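You operate a simulated robot arm through the tools that you are given. There is no shell and no other tool.

The job below is to be done with a simulated robot arm. You get a single attempt, and the scene is never put back.

Task
Iron the green hat's brim smooth at about 4 bar.
Fine: Black knob first, by the bench gauge; steam on by the iron's lever; iron back on the red mat, lever off; no scorch marks; the green felt hat stays in its ring stand.

It is judged by the outcome, as a careful person would: the job done as asked, and still so three seconds after it is handed in. It fails if anything else is knocked over, pushed out of place, dropped, spilled or broken.

Robot
A 7-joint arm with a fingered hand, fixed in place. Base frame: the origin is on the floor under the middle of its stand, x ahead of it, y to its left, z up; the work surface is at about z = 800. Readings come in mm, degrees, newtons and seconds.
It reaches about 1089 mm from its shoulder. Its first joint turns from -149.0 to 149.0 degrees. Payload 3.5 kg.
Tool frame: the origin (TCP) lies between the finger pads and is the grasp point; the fingertips stand 30 mm ahead of it; z points along the fingers, y is the line along which they close. The gripper opens to 104 mm; its body begins 35 mm behind the TCP. The gripper is a hand of 4 fingers: y runs from the thumb to the fingers, the wrist lies at [-15, -110, -186] in the tool frame, and closing takes about 1.5 s.
Orientation is that of the tool frame in the base frame, as [roll, pitch, yaw] about the fixed x, y, z axes, in that order (R = Rz(yaw) Ry(pitch) Rx(roll)). With the fingers straight down and the wrist toward the robot, the tool's x, y and z point along [0, 1, 0], [1, 0, 0] and [0, 0, -1] of the base frame.

Tools
- The arm moves only by the tool step_arm. Its argument "moves" is text: rows parted by semicolons, each of 7 numbers parted by spaces: the turn, a rotation vector about the tool's x, y, z in units of 8 degrees (1.0 is 8 degrees), then the shift along the tool's x, y, z in units of 25 mm (1.0 is 25 mm), then the closure in counts, from 0 (fully open) to 255 (shut). In form: wx wy wz x y z claw; .... A call has 1 to 20 rows; each row shifts and turns the commanded pose from where the row before left it, along the tool's axes as they then stand. A call with a number of a shift or a turn outside -1 to 1 is refused whole. A row lasts 0.2 s, in which the tool goes at most 50 mm and 8.6 degrees; a call with a longer step from one row to the next is refused whole, and so is a gripper value outside its range. A pose out of reach is approached as far as the arm can. The call stops where the force on the tool passes 40 N (or 10 N more than at its start, if that is more) or the arm is blocked; 0.2 s more then pass. Each finger travels about 45 mm/s and halts on what it meets, pressing with about 26 N; the grip force reading is that of the motor and also rises with nothing between the fingers. The clock runs only during rows and for 0.2 s after the last one: add rows that do not move to give the fingers time. It gives the time, the measured TCP pose, the force on the tool (base axes), the opening and the grip force at its end, in the units of the frame above (readings bear some noise), with the torque about the TCP (base axes, N m) and any sound that the robot's microphone picked up.
- Cameras (640 x 400 px; columns grow to the right, rows downward): "scene" is fixed at [52.4, -649.4, 1777.6]; the picture's right is [0.53, -0.85, 0.00], its down [-0.81, -0.51, -0.30] and it looks along [0.25, 0.16, -0.95] (base axes); focal length 241 px, centre (320, 200). "wrist" rides on the gripper at [61, -92, -130] in the tool frame; the picture's right is [-0.81, 0.28, -0.52], its down [-0.53, -0.71, 0.46] and it looks along [-0.24, 0.64, 0.72] (tool axes); focal length 275 px, centre (320, 200). There is no depth. A picture from a camera that has moved, and an enlarged one, comes with that camera's place and axes in the base frame and with its lens. The place of the scene camera against the robot may be out by one fixed shift of up to 12 mm in any direction.
- grab_frame(camera): a new picture of that camera. The clock stands still meanwhile.
- raise_lower(by): slides the trunk up (or, below 0, down) by that many mm; the arm rides with it, the base frame stays. It gives what a move gives, with no picture.
- hand_shape(shape): the hand has 4 fingers and takes this shape, open, in about a second: jaw (thumb against the fingers, like two jaws); tri (thumb and two fingers); tip (a fingertip pinch); poke (one finger out to press); point (the index stretched); flat (the hand flat); cup (the hand cupped); fist (a fist). The gripper value then closes the fingers along that shape, each until it touches; the sizes above hold for jaw. It gives what a move gives, with no picture.
- inspect(camera, box): a new picture of the part [left, top, right, bottom] of that camera's present view, enlarged. The clock stands still meanwhile.
- job_done(): hands the job in; it is judged then, once.

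Places have to be worked out from the pictures, the camera data and where the tool is seen. Open the gripper and draw the arm clear of the work before you hand the job in, unless the task says otherwise.

The tools are called after "Request:" as name(argument=value, ...) on one line, values as JSON. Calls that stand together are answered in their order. step_arm: Moves the arm, as the interface text tells. Its arguments: {"type":"object","properties":{"moves":{"type":"string"}},"required":["moves"]} The other tools are called the same way: raise_lower (by) moves the trunk up or down; hand_shape (shape) gives the hand a shape; grab_frame (camera) takes a picture; inspect (camera, box) takes an enlarged picture of a part of a camera's view; job_done () hands the job in.

At the start:

```text
clock: 0.0
tcp_pos: [350.1, -467.6, 1312.7]
ee_rot: [180.0, -0.1, 89.9]
ft_force: [0.4, 0.1, 1.3]
torque: [0.0, 0.03, -0.01]
opening: 103.8
grasp_force: 0.0
shape: jaw
trunk travel left (down, up): [-600.0, 110.0]
```

scene: 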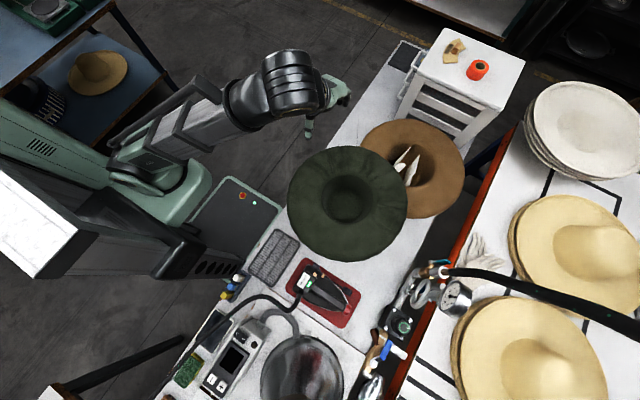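
wrist: 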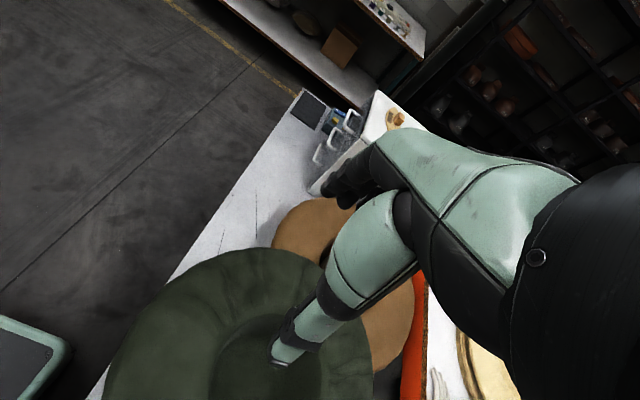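

I start by looking closely at the bench: the iron on the red mat, the gauge, the knob and the hat.

Request:
inspect(camera="scene", box=[270, 240, 390, 340])

Request:
inspect(camera="scene", box=[360, 230, 500, 340])

Request:
inspect(camera="scene", box=[160, 260, 320, 400])

Request:
inspect(camera="scene", box=[280, 130, 480, 270])

```text
4.00 times, centred on (330, 290) of scene
camera zoom: at [52.4, -649.4, 1777.6], right [0.53, -0.85, 0.0], down [-0.81, -0.51, -0.3], along [0.25, 0.16, -0.95], focal length 965 px, centre (280, -160)
```

zoom: 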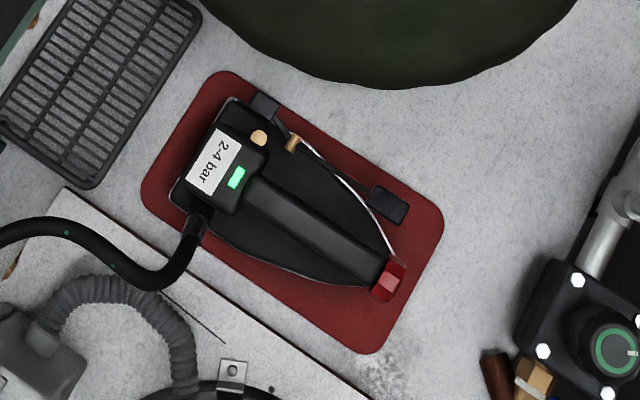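

```text
3.64 times, centred on (430, 285) of scene
camera zoom: at [52.4, -649.4, 1777.6], right [0.53, -0.85, 0.0], down [-0.81, -0.51, -0.3], along [0.25, 0.16, -0.95], focal length 877 px, centre (-80, -109)
```

zoom: 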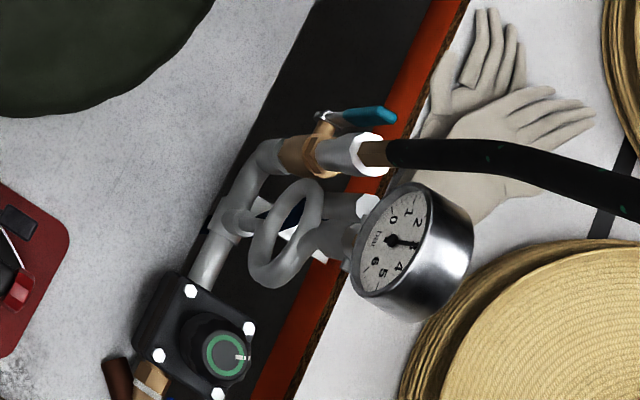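

```text
2.86 times, centred on (240, 330) of scene
camera zoom: at [52.4, -649.4, 1777.6], right [0.53, -0.85, 0.0], down [-0.81, -0.51, -0.3], along [0.25, 0.16, -0.95], focal length 689 px, centre (549, -171)
```

zoom: 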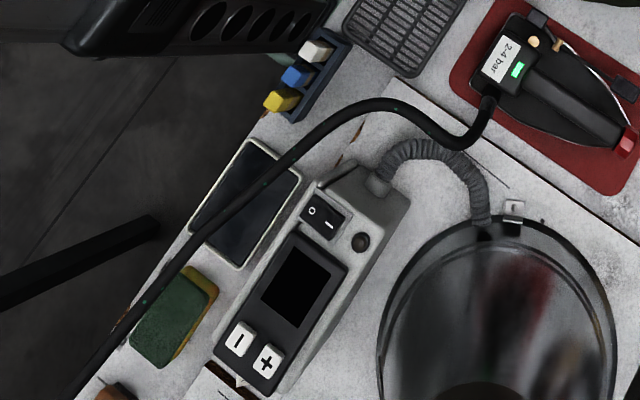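

```text
2.86 times, centred on (380, 200) of scene
camera zoom: at [52.4, -649.4, 1777.6], right [0.53, -0.85, 0.0], down [-0.81, -0.51, -0.3], along [0.25, 0.16, -0.95], focal length 689 px, centre (149, 200)
```

zoom: 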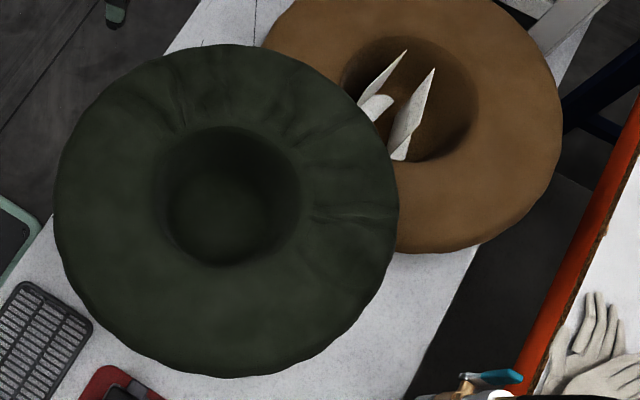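

The iron sits on the red mat near (0, -710), the knob near (57, -970), and the gauge appears to read about 3 bar. I turn the hand towards the bench (-y side) so the wrist camera can look at these more closely.

Request:
step_arm(moves="0 0 1 0 0 0 0;0 0 1 0 0 0 0;0 0 1 0 0 0 0;0 0 1 0 0 0 0;0 0 1 0 0 0 0;0 0 1 0 0 0 0;0 0 1 0 0 0 0;0 0 1 0 0 0 0;0 0 1 0 0 0 0;0 0 1 0 0 0 0;0 0 1 0 0 0 0;0 0 0.25 0 0 0 0")

```text
clock: 2.6
tcp_pos: [350.0, -467.1, 1311.2]
ee_rot: [180.0, 0.0, -0.2]
ft_force: [0.4, -0.2, -0.3]
torque: [0.0, 0.02, 0.02]
opening: 103.4
grasp_force: 0.0
shape: jaw
trunk travel left (down, up): [-600.0, 110.0]
```

Now the tool's axes are x=+x, y=-y, z=down. I slide to about x = 150 to look at the iron and regulator.

Request:
step_arm(moves="0 0 0 -1 0 0 0;0 0 0 -1 0 0 0;0 0 0 -1 0 0 0;0 0 0 -1 0 0 0;0 0 0 -1 0 0 0;0 0 0 -1 0 0 0;0 0 0 -1 0 0 0;0 0 0 -1 0 0 0")

Request:
grab_frame(camera="wrist")

Request:
grab_frame(camera="scene")

```text
clock: 4.4
tcp_pos: [150.0, -467.7, 1313.6]
ee_rot: [-180.0, 0.0, -0.1]
ft_force: [0.2, -0.3, 0.1]
torque: [-0.01, 0.03, -0.02]
opening: 103.6
grasp_force: 0.0
shape: jaw
trunk travel left (down, up): [-600.0, 110.0]
```

```text
taken
camera wrist: at [212.2, -376.2, 1444.7], right [-0.81, -0.27, 0.52], down [-0.53, 0.71, -0.46], along [-0.24, -0.64, -0.72], focal length 275 px, centre (320, 200)
```

wrist: 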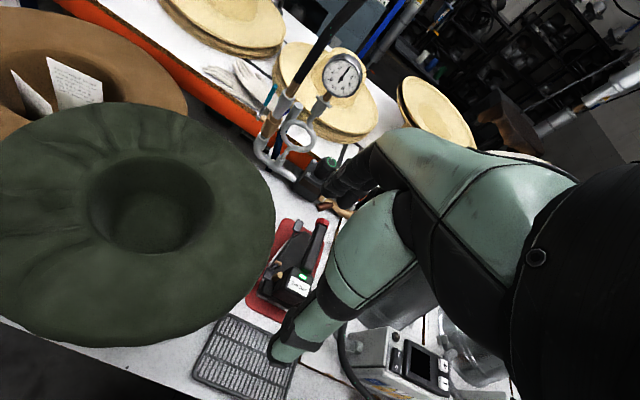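

```text
taken
```

scene: 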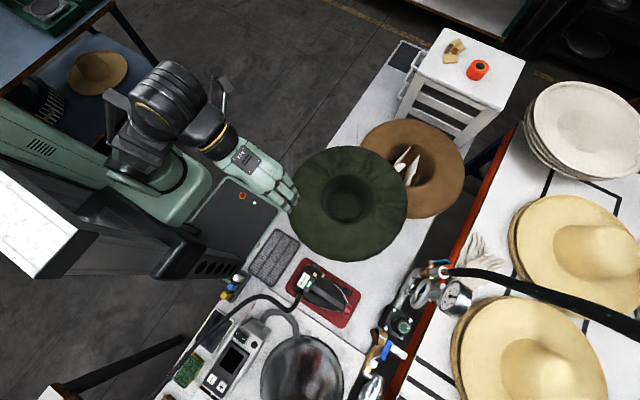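

The wrist camera gives a good view. I enlarge the parts with the gauge, knob, iron and hat.

Request:
inspect(camera="wrist", box=[240, 40, 380, 220])

Request:
inspect(camera="wrist", box=[230, 200, 350, 330])

Request:
inspect(camera="wrist", box=[0, 80, 280, 350])

Request:
inspect(camera="wrist", box=[310, 45, 370, 105])

```text
2.22 times, centred on (310, 130) of wrist
camera zoom: at [212.2, -376.2, 1444.7], right [-0.81, -0.27, 0.52], down [-0.53, 0.71, -0.46], along [-0.24, -0.64, -0.72], focal length 612 px, centre (342, 356)
```

zoom: 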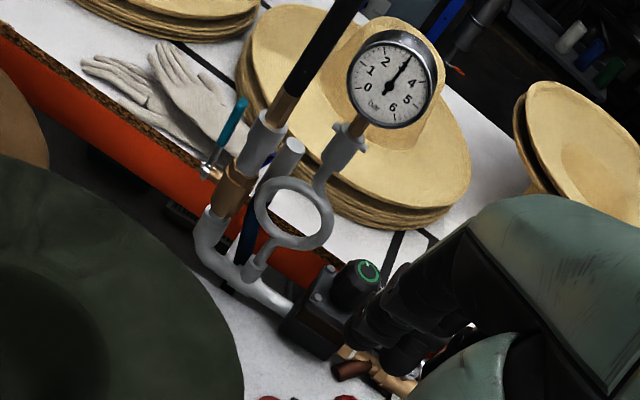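

```text
3.08 times, centred on (290, 265) of wrist
camera zoom: at [212.2, -376.2, 1444.7], right [-0.81, -0.27, 0.52], down [-0.53, 0.71, -0.46], along [-0.24, -0.64, -0.72], focal length 847 px, centre (412, 0)
```

zoom: 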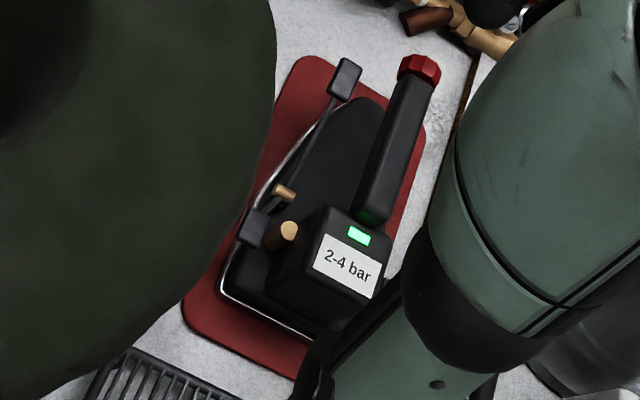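

```text
1.48 times, centred on (140, 215) of wrist
camera zoom: at [212.2, -376.2, 1444.7], right [-0.81, -0.27, 0.52], down [-0.53, 0.71, -0.46], along [-0.24, -0.64, -0.72], focal length 408 px, centre (587, 178)
```

zoom: 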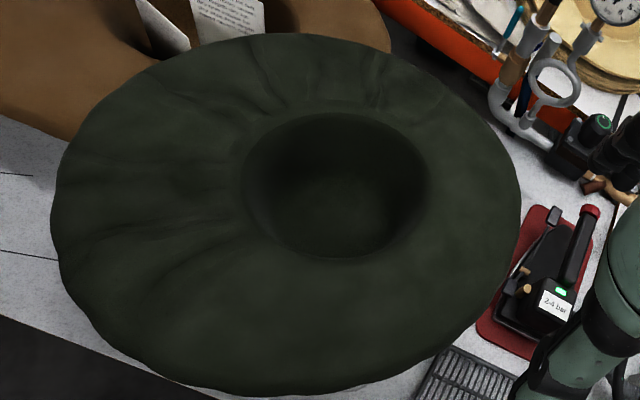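

```text
6.67 times, centred on (340, 75) of wrist
camera zoom: at [212.2, -376.2, 1444.7], right [-0.81, -0.27, 0.52], down [-0.53, 0.71, -0.46], along [-0.24, -0.64, -0.72], focal length 1835 px, centre (187, 1033)
```

zoom: 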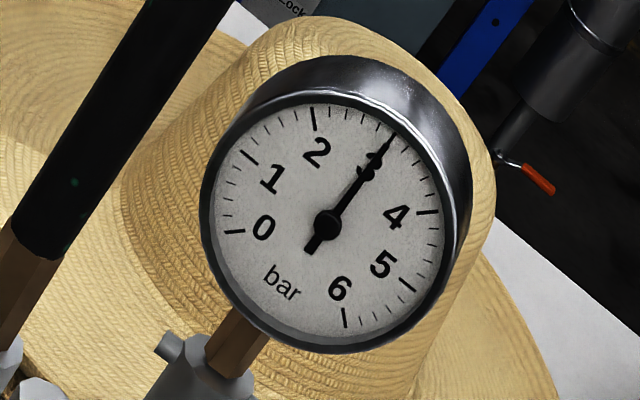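

Gauge reads about 3.0 bar. There are paper notes in the brown hat; I read them in case they matter, and look at the iron in the scene camera further.

Request:
inspect(camera="wrist", box=[0, 45, 120, 125])

Request:
inspect(camera="wrist", box=[40, 50, 110, 110])

Request:
inspect(camera="scene", box=[295, 255, 355, 305])

Request:
inspect(camera="wrist", box=[255, 210, 335, 310])

```text
5.00 times, centred on (60, 85) of wrist
camera zoom: at [212.2, -376.2, 1444.7], right [-0.81, -0.27, 0.52], down [-0.53, 0.71, -0.46], along [-0.24, -0.64, -0.72], focal length 1376 px, centre (1620, 775)
```

zoom: 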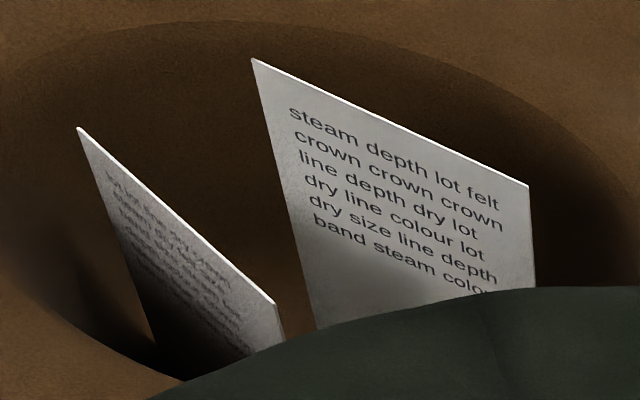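

```text
6.67 times, centred on (75, 80) of wrist
camera zoom: at [212.2, -376.2, 1444.7], right [-0.81, -0.27, 0.52], down [-0.53, 0.71, -0.46], along [-0.24, -0.64, -0.72], focal length 1835 px, centre (1953, 1000)
```

zoom: 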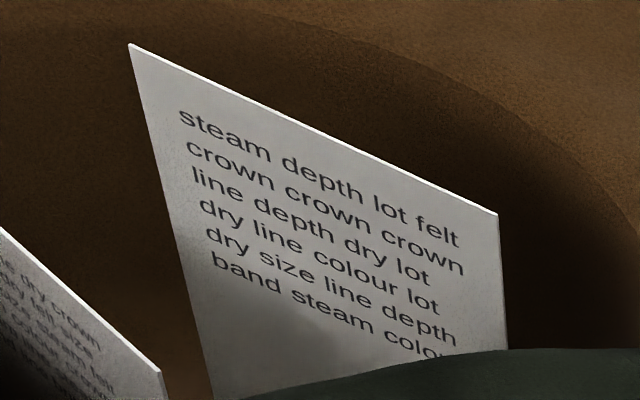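

```text
8.00 times, centred on (325, 280) of scene
camera zoom: at [52.4, -649.4, 1777.6], right [0.53, -0.85, 0.0], down [-0.81, -0.51, -0.3], along [0.25, 0.16, -0.95], focal length 1930 px, centre (280, -440)
```

zoom: 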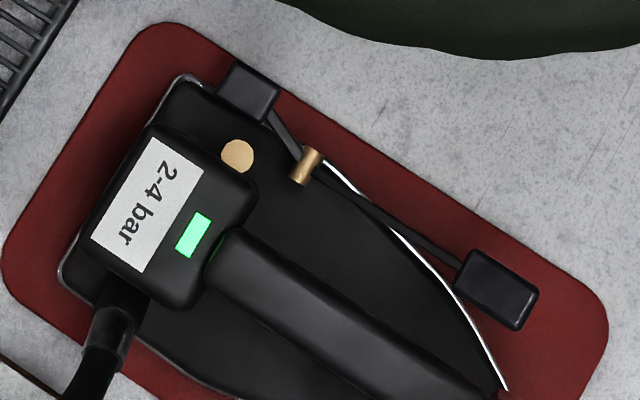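

```text
4.00 times, centred on (295, 260) of wrist
camera zoom: at [212.2, -376.2, 1444.7], right [-0.81, -0.27, 0.52], down [-0.53, 0.71, -0.46], along [-0.24, -0.64, -0.72], focal length 1101 px, centre (420, -40)
```

zoom: 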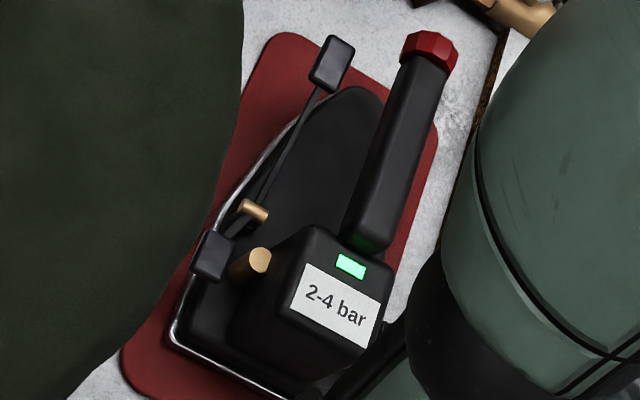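

The gauge is at about (173,-933,1171), the knob top at about (59,-947,957), the iron handle along y at x≈9, and the hat opening centre near (330,-594,950). The wrinkles are on the +x half of the brim. I move closer to the regulator for a second wrist view.

Request:
step_arm(moves="0 0 0 -0.26 0.95 0.3 0;0 0 0 -0.26 0.95 0.3 0;0 0 0 -0.26 0.95 0.3 0;0 0 0 -0.26 0.95 0.3 0;0 0 0 -0.26 0.95 0.3 0;0 0 0 -0.26 0.95 0.3 0;0 0 0 -0.26 0.95 0.3 0;0 0 0 -0.26 0.95 0.3 0;0 0 0 -0.26 0.95 0.3 0;0 0 0 -0.26 0.95 0.3 0;0 0 0 -0.26 0.95 0.3 0;0 0 0 -0.26 0.95 0.3 0;0 0 0 -0.26 0.95 0.3 0;0 0 0 -0.26 0.95 0.3 0")

Request:
grab_frame(camera="wrist")

Request:
grab_frame(camera="scene")

```text
clock: 7.4
tcp_pos: [60.4, -802.2, 1208.0]
ee_rot: [-180.0, 0.0, 0.0]
ft_force: [-0.9, 0.6, 0.8]
torque: [-0.01, 0.04, -0.01]
opening: 103.7
grasp_force: 0.1
shape: jaw
trunk travel left (down, up): [-600.0, 110.0]
```

```text
taken
camera wrist: at [121.1, -710.7, 1339.9], right [-0.81, -0.27, 0.52], down [-0.53, 0.71, -0.46], along [-0.24, -0.64, -0.72], focal length 275 px, centre (320, 200)
```

wrist: 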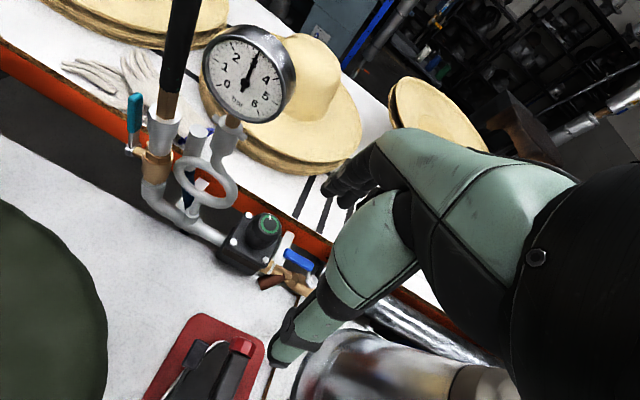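

```text
taken
```

scene: 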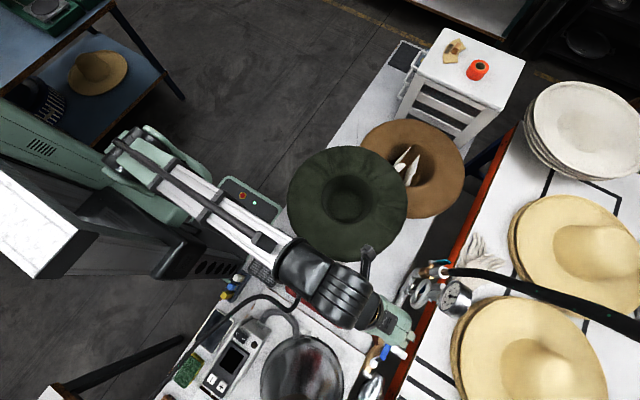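

The knob and gauge are well visible. I zoom on the knob block and gauge.

Request:
inspect(camera="wrist", box=[190, 180, 340, 310])

Request:
inspect(camera="scene", box=[430, 270, 490, 320])

Request:
inspect(camera="wrist", box=[110, 10, 310, 220])

```text
3.08 times, centred on (265, 245) of wrist
camera zoom: at [121.1, -710.7, 1339.9], right [-0.81, -0.27, 0.52], down [-0.53, 0.71, -0.46], along [-0.24, -0.64, -0.72], focal length 847 px, centre (489, 62)
```

zoom: 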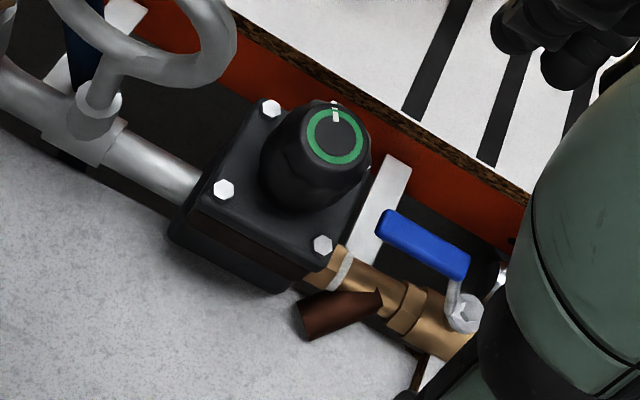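

```text
8.00 times, centred on (460, 295) of scene
camera zoom: at [52.4, -649.4, 1777.6], right [0.53, -0.85, 0.0], down [-0.81, -0.51, -0.3], along [0.25, 0.16, -0.95], focal length 1930 px, centre (-800, -560)
```

zoom: 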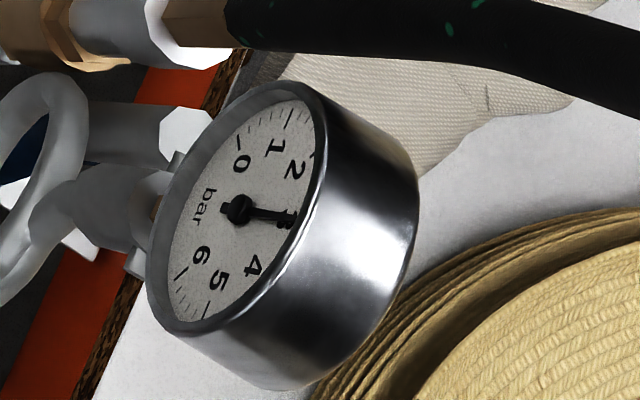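

```text
1.90 times, centred on (210, 115) of wrist
camera zoom: at [121.1, -710.7, 1339.9], right [-0.81, -0.27, 0.52], down [-0.53, 0.71, -0.46], along [-0.24, -0.64, -0.72], focal length 524 px, centre (530, 362)
```

zoom: 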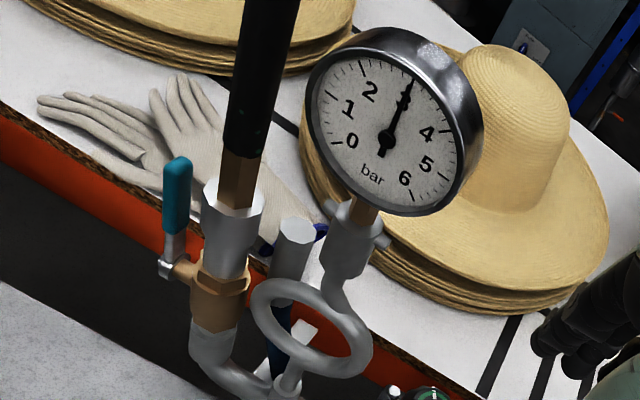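

Knob top sits at about (58.3, -947, 958), plate below at z≈903. I turn the hand to yaw +45° so a clockwise turn will keep the camera away from the gauge stem, then come above the knob.

Request:
step_arm(moves="0 0 -1 0 0 0 0;0 0 -1 0 0 0 0;0 0 -1 0 0 0 0;0 0 -1 0 0 0 0;0 0 -1 0 0 0 0;0 0 -0.625 0 0 0 0;0 0 0 -0.4617 0.4484 0.88 0;0 0 0 -0.4617 0.4484 0.88 0;0 0 0 -0.4617 0.4484 0.88 0;0 0 0 -0.4617 0.4484 0.88 0;0 0 0 -0.4617 0.4484 0.88 0;0 0 0 -0.4617 0.4484 0.88 0;0 0 0 -0.4617 0.4484 0.88 0;0 0 0 -0.4617 0.4484 0.88 0")

Request:
grab_frame(camera="wrist")

Request:
grab_frame(camera="scene")

```text
clock: 10.4
tcp_pos: [58.9, -929.9, 1030.3]
ee_rot: [-180.0, 0.1, 45.0]
ft_force: [-0.3, -0.3, 0.6]
torque: [0.02, 0.01, 0.0]
opening: 103.7
grasp_force: 0.0
shape: jaw
trunk travel left (down, up): [-600.0, 110.0]
```

```text
taken
camera wrist: at [36.9, -821.5, 1162.5], right [-0.38, -0.77, 0.52], down [-0.88, 0.13, -0.46], along [0.28, -0.63, -0.72], focal length 275 px, centre (320, 200)
```

wrist: 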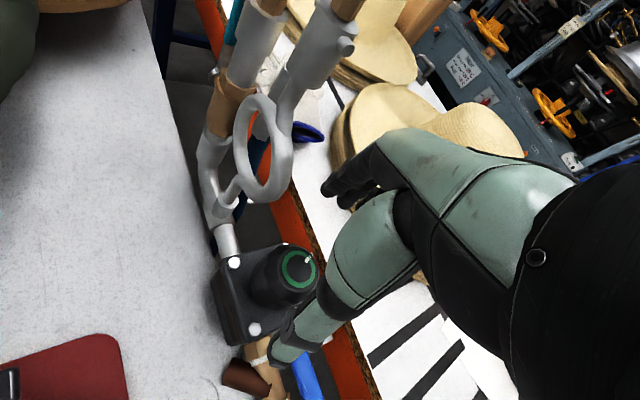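

```text
taken
```

scene: 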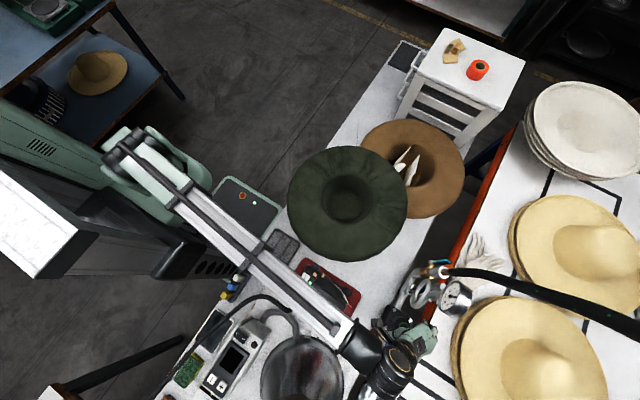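

The knob is confirmed at about (57.5,-946.5). I descend over it with open fingers to TCP z≈948 and look again.

Request:
step_arm(moves="0 0 0 -0.5 0.44 0 0;0 0 0 0 0 0.8 0;0 0 0 0 0 0.8 0;0 0 0 0 0 0.8 0;0 0 0 0 0 0.4 0;0 0 0 0 0 0.4 0;0 0 0 0 0 0 0")

Request:
grab_frame(camera="wrist")

Request:
inspect(camera="scene", box=[360, 250, 500, 370])

```text
clock: 12.0
tcp_pos: [59.0, -931.8, 949.0]
ee_rot: [179.9, 0.0, 45.0]
ft_force: [-0.6, 0.3, -0.7]
torque: [0.02, 0.02, -0.01]
opening: 104.0
grasp_force: 0.1
shape: jaw
out of reach, approached as far as the arm can: row 1
trunk travel left (down, up): [-600.0, 110.0]
```

```text
taken
camera wrist: at [37.6, -823.1, 1081.4], right [-0.38, -0.77, 0.52], down [-0.88, 0.13, -0.46], along [0.28, -0.63, -0.72], focal length 275 px, centre (320, 200)
```

wrist: 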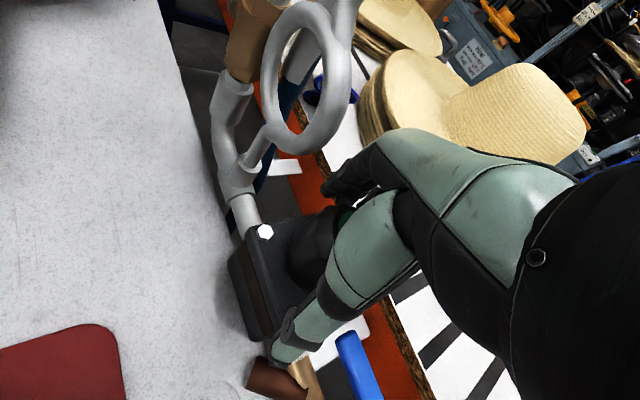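

```text
3.33 times, centred on (430, 310) of scene
camera zoom: at [52.4, -649.4, 1777.6], right [0.53, -0.85, 0.0], down [-0.81, -0.51, -0.3], along [0.25, 0.16, -0.95], focal length 804 px, centre (-47, -167)
```

zoom: 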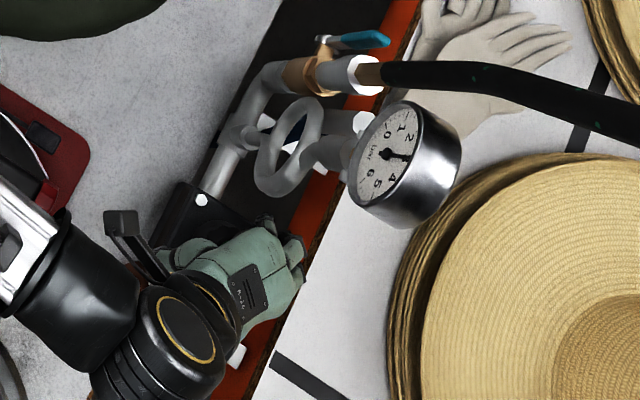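

The arm's reach ended near y=-932 at yaw 45°. I turn back to yaw 25° (wrist comes closer to the robot) and shift the last ~15 mm over the knob's axis.

Request:
step_arm(moves="0 0 0.9 0 0 0 0;0 0 0.8 0 0 0 0;0 0 0.8 0 0 0 0;0 0 0 -0.15 0.25 0 0;0 0 0 -0.14 0.26 0 0;0 0 0 0 0 0 0")

Request:
grab_frame(camera="wrist")

Request:
grab_frame(camera="scene")

```text
clock: 13.4
tcp_pos: [57.9, -946.1, 951.1]
ee_rot: [-180.0, 0.1, 24.9]
ft_force: [1.0, -0.6, -0.1]
torque: [0.04, 0.04, 0.01]
opening: 103.5
grasp_force: 0.0
shape: jaw
trunk travel left (down, up): [-600.0, 110.0]
```

```text
taken
camera wrist: at [74.5, -837.2, 1082.4], right [-0.62, -0.59, 0.52], down [-0.78, 0.42, -0.46], along [0.05, -0.69, -0.72], focal length 275 px, centre (320, 200)
```

wrist: 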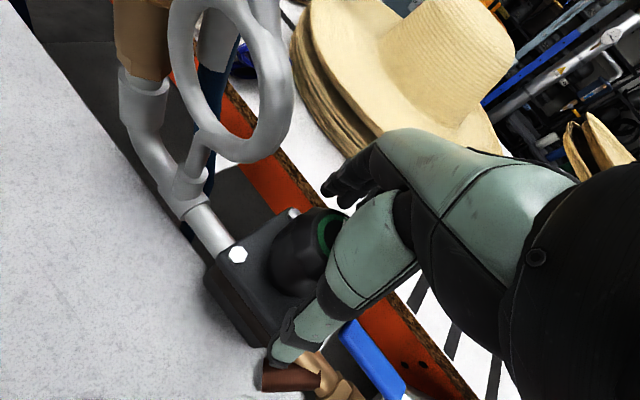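

```text
taken
```

scene: 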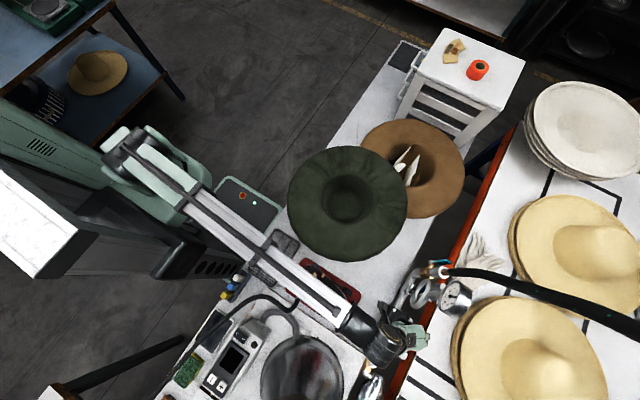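

TCP is on the knob's axis. I close the fingers on the knob.

Request:
step_arm(moves="0 0 0 0 0 0 60;0 0 0 0 0 0 100;0 0 0 0 0 0 150;0 0 0 0 0 0 200;0 0 0 0 0 0 255;0 0 0 0 0 0 255;0 0 0 0 0 0 255;0 0 0 0 0 0 255")

Request:
grab_frame(camera="wrist")

Request:
inspect(camera="scene", box=[430, 270, 490, 320])

```text
clock: 15.2
tcp_pos: [57.4, -945.4, 950.8]
ee_rot: [-180.0, 0.0, 24.9]
ft_force: [-2.3, 2.5, -0.8]
torque: [0.09, 0.04, -0.03]
opening: 44.8
grasp_force: 26.0
shape: jaw
trunk travel left (down, up): [-600.0, 110.0]
```

```text
taken
camera wrist: at [74.1, -837.0, 1082.3], right [-0.62, -0.59, 0.52], down [-0.78, 0.42, -0.46], along [0.05, -0.69, -0.72], focal length 275 px, centre (320, 200)
```

wrist: 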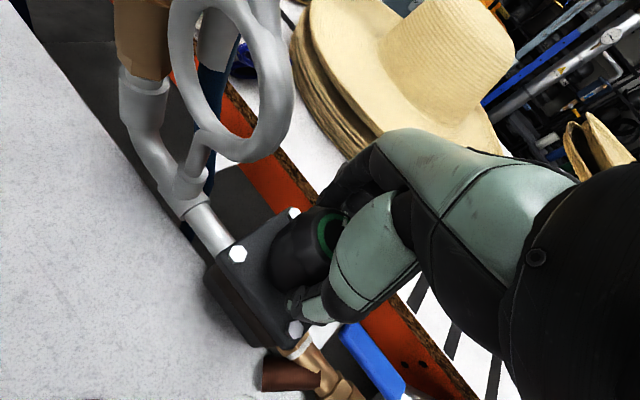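

```text
8.00 times, centred on (460, 295) of scene
camera zoom: at [52.4, -649.4, 1777.6], right [0.53, -0.85, 0.0], down [-0.81, -0.51, -0.3], along [0.25, 0.16, -0.95], focal length 1930 px, centre (-800, -560)
```

zoom: 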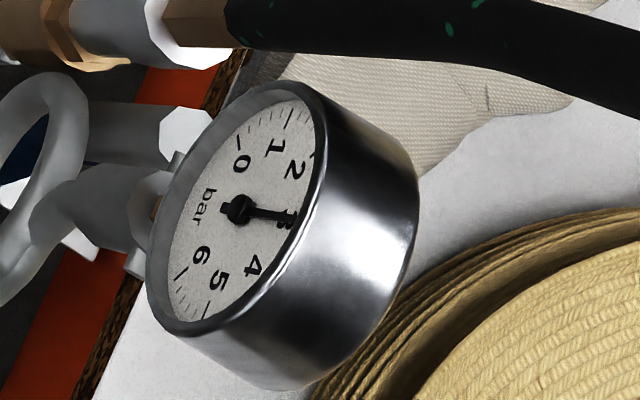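

Knob gripped at 44.8 mm. I turn 16° clockwise (seen from above) and check the gauge for the response.

Request:
step_arm(moves="0 0 0.5 0 0 0 255;0 0 0.5 0 0 0 255;0 0 0.5 0 0 0 255;0 0 0.5 0 0 0 255;0 0 0 0 0 0 255")

Request:
inspect(camera="scene", box=[430, 270, 490, 320])

Request:
grab_frame(camera="wrist")

```text
clock: 16.4
tcp_pos: [56.5, -945.8, 950.1]
ee_rot: [-180.0, 0.1, 9.0]
ft_force: [-1.1, 5.0, -1.5]
torque: [0.11, -0.01, 0.05]
opening: 44.3
grasp_force: 25.8
shape: jaw
trunk travel left (down, up): [-600.0, 110.0]
```

```text
8.00 times, centred on (460, 295) of scene
camera zoom: at [52.4, -649.4, 1777.6], right [0.53, -0.85, 0.0], down [-0.81, -0.51, -0.3], along [0.25, 0.16, -0.95], focal length 1930 px, centre (-800, -560)
```

zoom: 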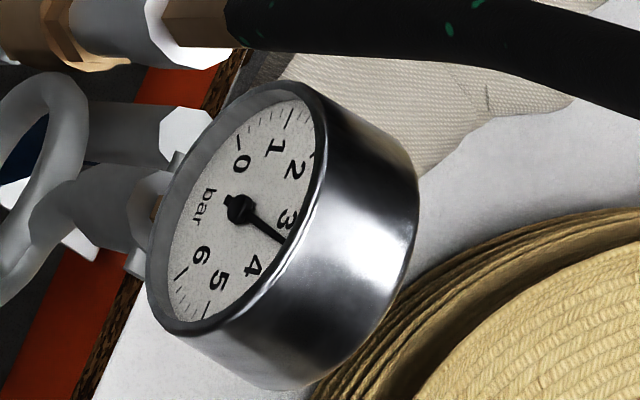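

```text
taken
camera wrist: at [103.6, -845.7, 1082.3], right [-0.76, -0.4, 0.52], down [-0.64, 0.62, -0.46], along [-0.14, -0.67, -0.72], focal length 275 px, centre (320, 200)
```

wrist: 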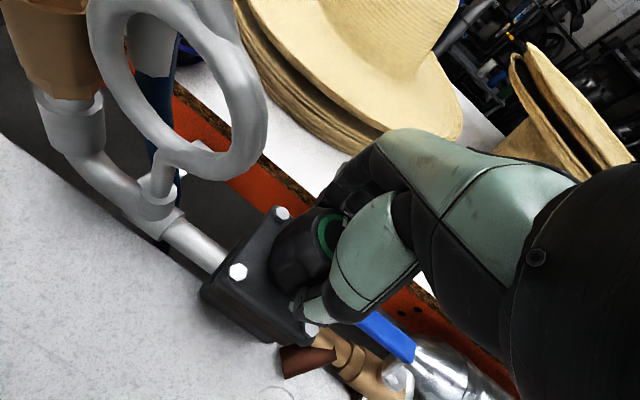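

Clockwise raises the pressure: needle moved from ~3.0 to ~3.3. I keep turning clockwise another 18° to about yaw -9°.

Request:
step_arm(moves="0 0 0.5 0 0 0 255;0 0 0.5 0 0 0 255;0 0 0.5 0 0 0 255;0 0 0.5 0 0 0 255;0 0 0.25 0 0 0 255;0 0 0 0 0 0 255")

Request:
inspect(camera="scene", box=[430, 270, 490, 320])

Request:
grab_frame(camera="wrist")

```text
clock: 17.8
tcp_pos: [56.7, -945.8, 950.2]
ee_rot: [-180.0, 0.0, -9.1]
ft_force: [0.4, 6.5, -3.0]
torque: [0.11, 0.02, 0.03]
opening: 44.6
grasp_force: 25.9
shape: jaw
trunk travel left (down, up): [-600.0, 110.0]
```

```text
8.00 times, centred on (460, 295) of scene
camera zoom: at [52.4, -649.4, 1777.6], right [0.53, -0.85, 0.0], down [-0.81, -0.51, -0.3], along [0.25, 0.16, -0.95], focal length 1930 px, centre (-800, -560)
```

zoom: 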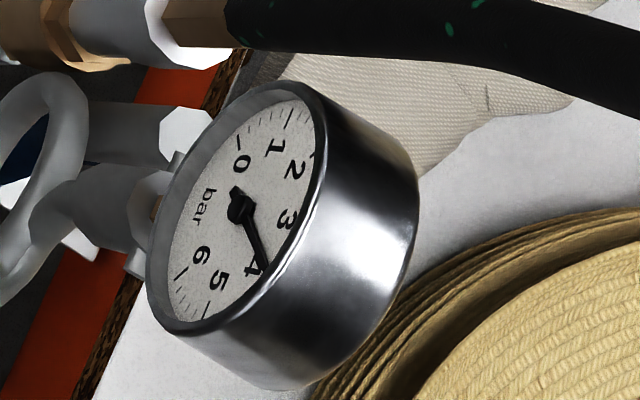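

```text
taken
camera wrist: at [132.1, -864.9, 1082.4], right [-0.84, -0.14, 0.52], down [-0.41, 0.79, -0.46], along [-0.34, -0.6, -0.72], focal length 275 px, centre (320, 200)
```

wrist: 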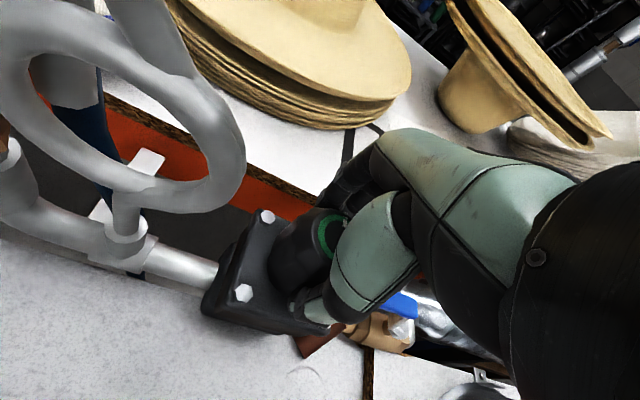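

The needle is at roughly 3.7. I add 8° and pause to let the needle settle.

Request:
step_arm(moves="0 0 0.5 0 0 0 255;0 0 0.5 0 0 0 255;0 0 0 0 0 0 255;0 0 0 0 0 0 255;0 0 0 0 0 0 255")

Request:
inspect(camera="scene", box=[440, 275, 475, 315])

```text
clock: 19.0
tcp_pos: [56.7, -946.0, 951.2]
ee_rot: [180.0, -0.1, -17.1]
ft_force: [0.5, 7.3, -4.4]
torque: [0.12, -0.02, 0.04]
opening: 44.4
grasp_force: 25.8
shape: jaw
trunk travel left (down, up): [-600.0, 110.0]
```

```text
10.00 times, centred on (458, 295) of scene
camera zoom: at [52.4, -649.4, 1777.6], right [0.53, -0.85, 0.0], down [-0.81, -0.51, -0.3], along [0.25, 0.16, -0.95], focal length 2412 px, centre (-1055, -750)
```

zoom: 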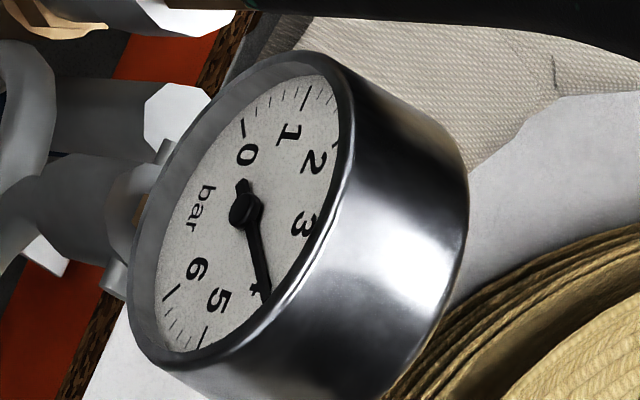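

Reads about 3.87. I add 5.5° more, then pause and check.

Request:
step_arm(moves="0 0 0.35 0 0 0 255;0 0 0.35 0 0 0 255;0 0 0 0 0 0 255;0 0 0 0 0 0 255;0 0 0 0 0 0 255")

Request:
inspect(camera="scene", box=[440, 275, 475, 315])

```text
clock: 20.2
tcp_pos: [57.0, -945.0, 952.0]
ee_rot: [180.0, 0.0, -22.7]
ft_force: [-0.7, 8.2, -3.3]
torque: [0.09, 0.03, -0.01]
opening: 44.0
grasp_force: 26.0
shape: jaw
trunk travel left (down, up): [-600.0, 110.0]
```

```text
10.00 times, centred on (458, 295) of scene
camera zoom: at [52.4, -649.4, 1777.6], right [0.53, -0.85, 0.0], down [-0.81, -0.51, -0.3], along [0.25, 0.16, -0.95], focal length 2412 px, centre (-1055, -750)
```

zoom: 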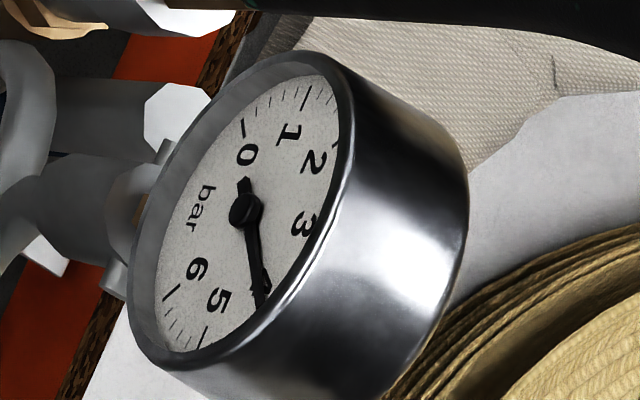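

The needle now covers the "4". I open the fingers fully without moving, then rotate the open hand back (away from the gauge stem) before lifting.

Request:
step_arm(moves="0 0 0 0 0 0 180;0 0 0 0 0 0 100;0 0 0 0 0 0 0;0 0 0 0 0 0 0;0 0 0 0 0 0 0;0 0 0 0 0 0 0;0 0 0 0 0 0 0;0 0 0 0 0 0 0")

Request:
grab_frame(camera="wrist")

Request:
inspect(camera="scene", box=[440, 275, 475, 315])

```text
clock: 22.0
tcp_pos: [57.6, -946.3, 951.0]
ee_rot: [-180.0, 0.0, -22.6]
ft_force: [0.2, -0.7, 0.2]
torque: [-0.02, -0.01, 0.03]
opening: 103.3
grasp_force: 0.0
shape: jaw
trunk travel left (down, up): [-600.0, 110.0]
```

```text
taken
camera wrist: at [149.4, -885.3, 1082.4], right [-0.85, 0.06, 0.52], down [-0.22, 0.86, -0.46], along [-0.47, -0.5, -0.72], focal length 275 px, centre (320, 200)
```

wrist: 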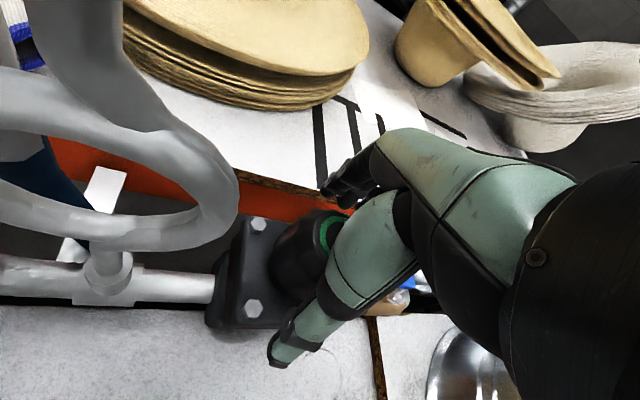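

```text
10.00 times, centred on (458, 295) of scene
camera zoom: at [52.4, -649.4, 1777.6], right [0.53, -0.85, 0.0], down [-0.81, -0.51, -0.3], along [0.25, 0.16, -0.95], focal length 2412 px, centre (-1055, -750)
```

zoom: 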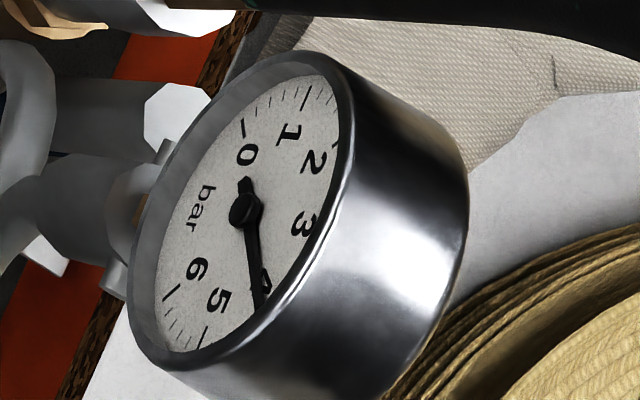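

Released, needle stays at 4. I rotate the open hand back to yaw 0, rise straight up, and back off to view the gauge squarely.

Request:
step_arm(moves="0 0 -0.95 0 0 0 0;0 0 -0.95 0 0 0 0;0 0 -0.93 0 0 0 0;0 0 0 0 0 -0.9 0;0 0 0 0 0 -0.9 0;0 0 0 0 0 -0.9 0;0 0 0 0 0 -0.9 0;0 0 0 0 -0.83 -0.9 0;0 0 0 0 -0.83 -0.9 0;0 0 0 0 -0.83 -0.9 0;0 0 0 0 -0.83 -0.9 0;0 0 0 0 -0.83 -0.9 0;0 0 0 0 -0.83 -0.9 0;0 0 0 0 -0.83 -0.9 0")

Request:
grab_frame(camera="wrist")

Request:
inspect(camera="wrist", box=[190, 10, 310, 130])

```text
clock: 25.0
tcp_pos: [54.8, -799.5, 1198.8]
ee_rot: [179.9, 0.0, 0.0]
ft_force: [0.7, 0.7, -0.4]
torque: [-0.03, 0.01, -0.01]
opening: 103.7
grasp_force: 0.0
shape: jaw
trunk travel left (down, up): [-600.0, 110.0]
```

```text
taken
camera wrist: at [116.3, -708.3, 1331.2], right [-0.81, -0.27, 0.52], down [-0.53, 0.71, -0.46], along [-0.24, -0.64, -0.72], focal length 275 px, centre (320, 200)
```

wrist: 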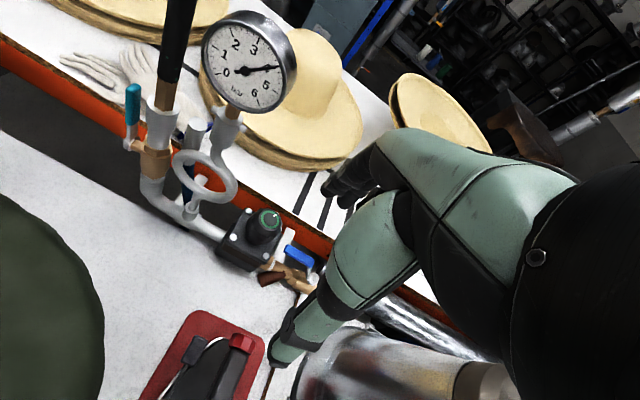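

```text
3.33 times, centred on (250, 70) of wrist
camera zoom: at [116.3, -708.3, 1331.2], right [-0.81, -0.27, 0.52], down [-0.53, 0.71, -0.46], along [-0.24, -0.64, -0.72], focal length 918 px, centre (553, 633)
```

zoom: 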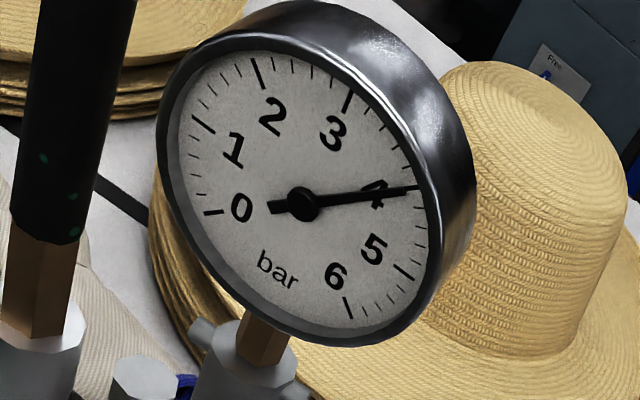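

The bench gauge now reads 4.0 bar. Next I look closely at the iron and its lever from above, moving the hand to about (-20,-560,1060).

Request:
step_arm(moves="0 0 0 -0.3 -0.958 0.55 0;0 0 0 -0.3 -0.958 0.55 0;0 0 0 -0.3 -0.958 0.55 0;0 0 0 -0.3 -0.958 0.55 0;0 0 0 -0.3 -0.958 0.55 0;0 0 0 -0.3 -0.958 0.55 0;0 0 0 -0.3 -0.958 0.55 0;0 0 0 -0.3 -0.958 0.55 0;0 0 0 -0.3 -0.958 0.55 0;0 0 0 -0.3 -0.958 0.55 0;0 0 0 0 0 0 0")

Request:
grab_frame(camera="wrist")

Request:
grab_frame(camera="scene")

```text
clock: 27.4
tcp_pos: [-18.9, -561.2, 1060.8]
ee_rot: [180.0, 0.0, 0.0]
ft_force: [0.4, 0.0, 0.3]
torque: [-0.04, -0.01, 0.02]
opening: 103.5
grasp_force: 0.0
shape: jaw
trunk travel left (down, up): [-600.0, 110.0]
```

```text
taken
camera wrist: at [43.1, -469.6, 1192.2], right [-0.81, -0.27, 0.52], down [-0.53, 0.71, -0.46], along [-0.24, -0.64, -0.72], focal length 275 px, centre (320, 200)
```

wrist: 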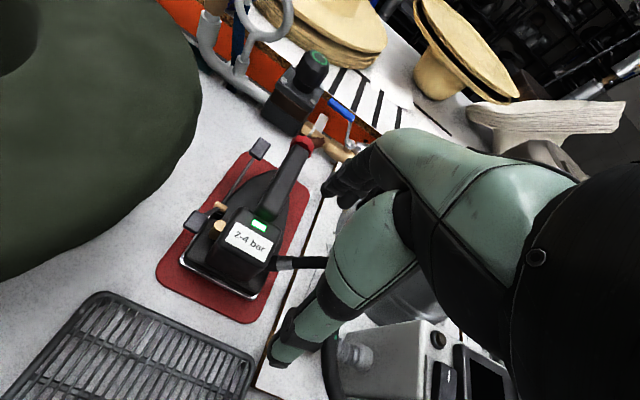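

```text
taken
```

scene: 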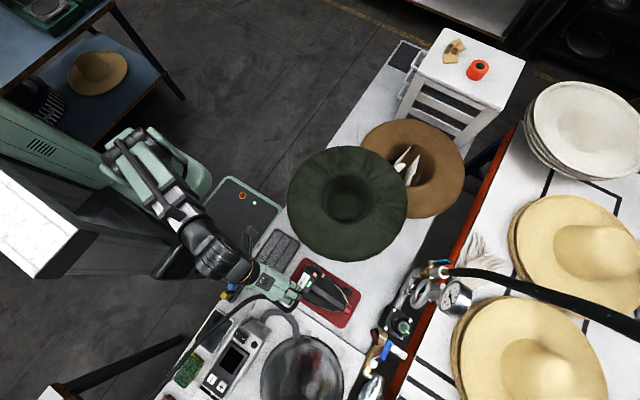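

Request:
inspect(camera="wrist", box=[150, 120, 330, 320])

Request:
inspect(camera="scene", box=[285, 250, 375, 330])

```text
2.00 times, centred on (240, 220) of wrist
camera zoom: at [43.1, -469.6, 1192.2], right [-0.81, -0.27, 0.52], down [-0.53, 0.71, -0.46], along [-0.24, -0.64, -0.72], focal length 551 px, centre (480, 160)
```

zoom: 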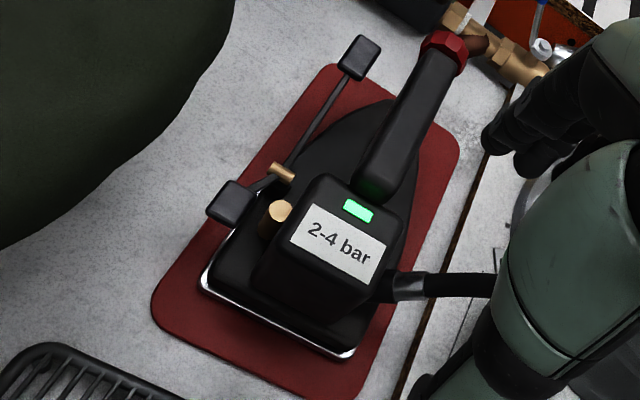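

```text
5.00 times, centred on (330, 290) of scene
camera zoom: at [52.4, -649.4, 1777.6], right [0.53, -0.85, 0.0], down [-0.81, -0.51, -0.3], along [0.25, 0.16, -0.95], focal length 1206 px, centre (270, -250)
```

zoom: 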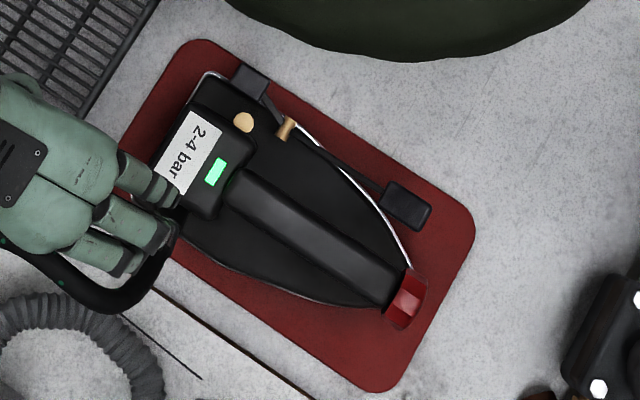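

I have the lever's parts: front pad ≈ (57.5,-756,891), pivot ≈ (57,-660,861), heel pad ≈ (71,-622,866); the front end stands up. I put the hand in poke shape to see where the fingertip lies.

Request:
hand_shape(shape="poke")

Request:
grab_frame(camera="wrist")

Request:
inspect(camera="scene", box=[205, 220, 375, 330])

```text
clock: 28.3
tcp_pos: [-18.8, -561.6, 1060.9]
ee_rot: [180.0, 0.0, -0.1]
ft_force: [-0.3, 0.0, 0.3]
torque: [0.0, 0.03, -0.01]
opening: 0.2
grasp_force: 0.1
shape: poke
trunk travel left (down, up): [-600.0, 110.0]
```

```text
taken
camera wrist: at [43.2, -469.7, 1192.3], right [-0.81, -0.27, 0.52], down [-0.53, 0.71, -0.46], along [-0.24, -0.64, -0.72], focal length 275 px, centre (320, 200)
```

wrist: 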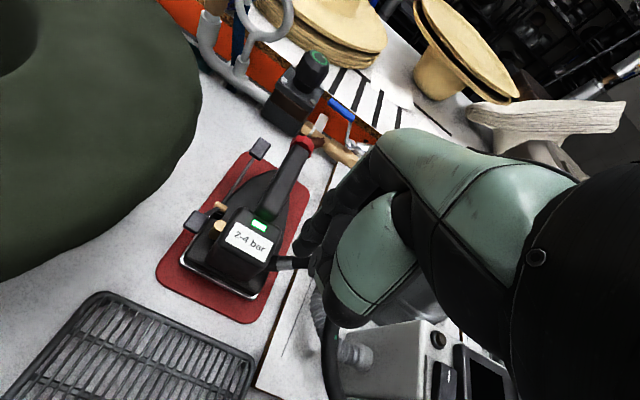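

```text
3.64 times, centred on (290, 275) of scene
camera zoom: at [52.4, -649.4, 1777.6], right [0.53, -0.85, 0.0], down [-0.81, -0.51, -0.3], along [0.25, 0.16, -0.95], focal length 877 px, centre (429, -73)
```

zoom: 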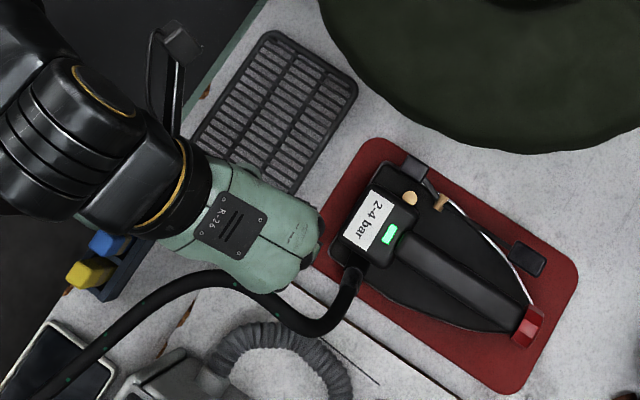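

Request:
inspect(camera="wrist", box=[270, 150, 430, 350])

Request:
inspect(camera="scene", box=[255, 260, 310, 310])

```text
2.00 times, centred on (350, 250) of wrist
camera zoom: at [43.2, -469.7, 1192.3], right [-0.81, -0.27, 0.52], down [-0.53, 0.71, -0.46], along [-0.24, -0.64, -0.72], focal length 551 px, centre (260, 100)
```

zoom: 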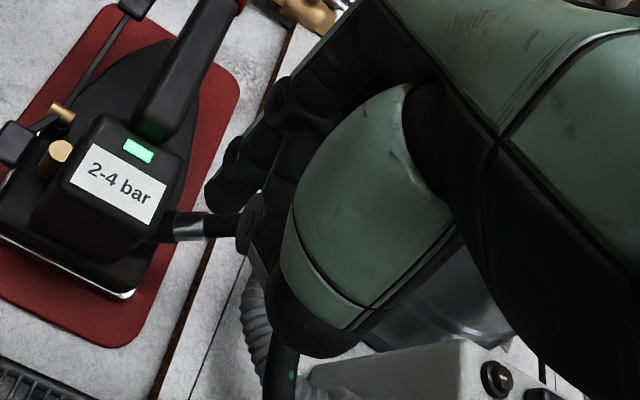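

```text
8.00 times, centred on (282, 285) of scene
camera zoom: at [52.4, -649.4, 1777.6], right [0.53, -0.85, 0.0], down [-0.81, -0.51, -0.3], along [0.25, 0.16, -0.95], focal length 1930 px, centre (620, -480)
```

zoom: 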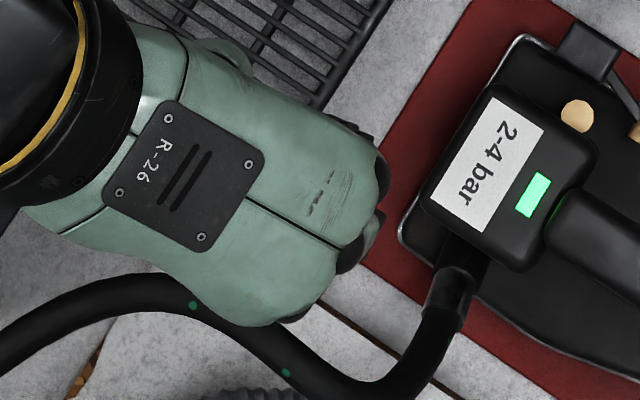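

Request:
inspect(camera="wrist", box=[280, 190, 350, 290])

```text
4.00 times, centred on (315, 240) of wrist
camera zoom: at [43.2, -469.7, 1192.3], right [-0.81, -0.27, 0.52], down [-0.53, 0.71, -0.46], along [-0.24, -0.64, -0.72], focal length 1101 px, centre (340, 40)
```

zoom: 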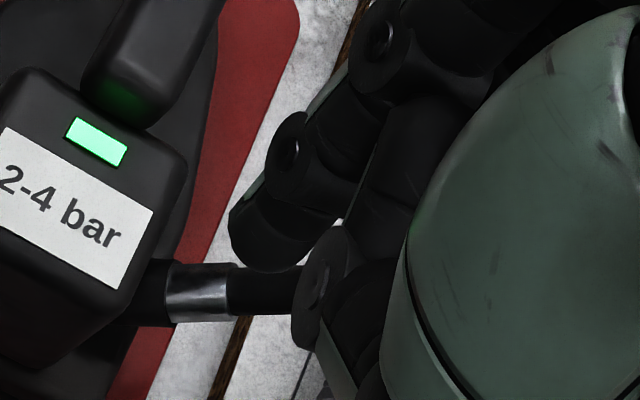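

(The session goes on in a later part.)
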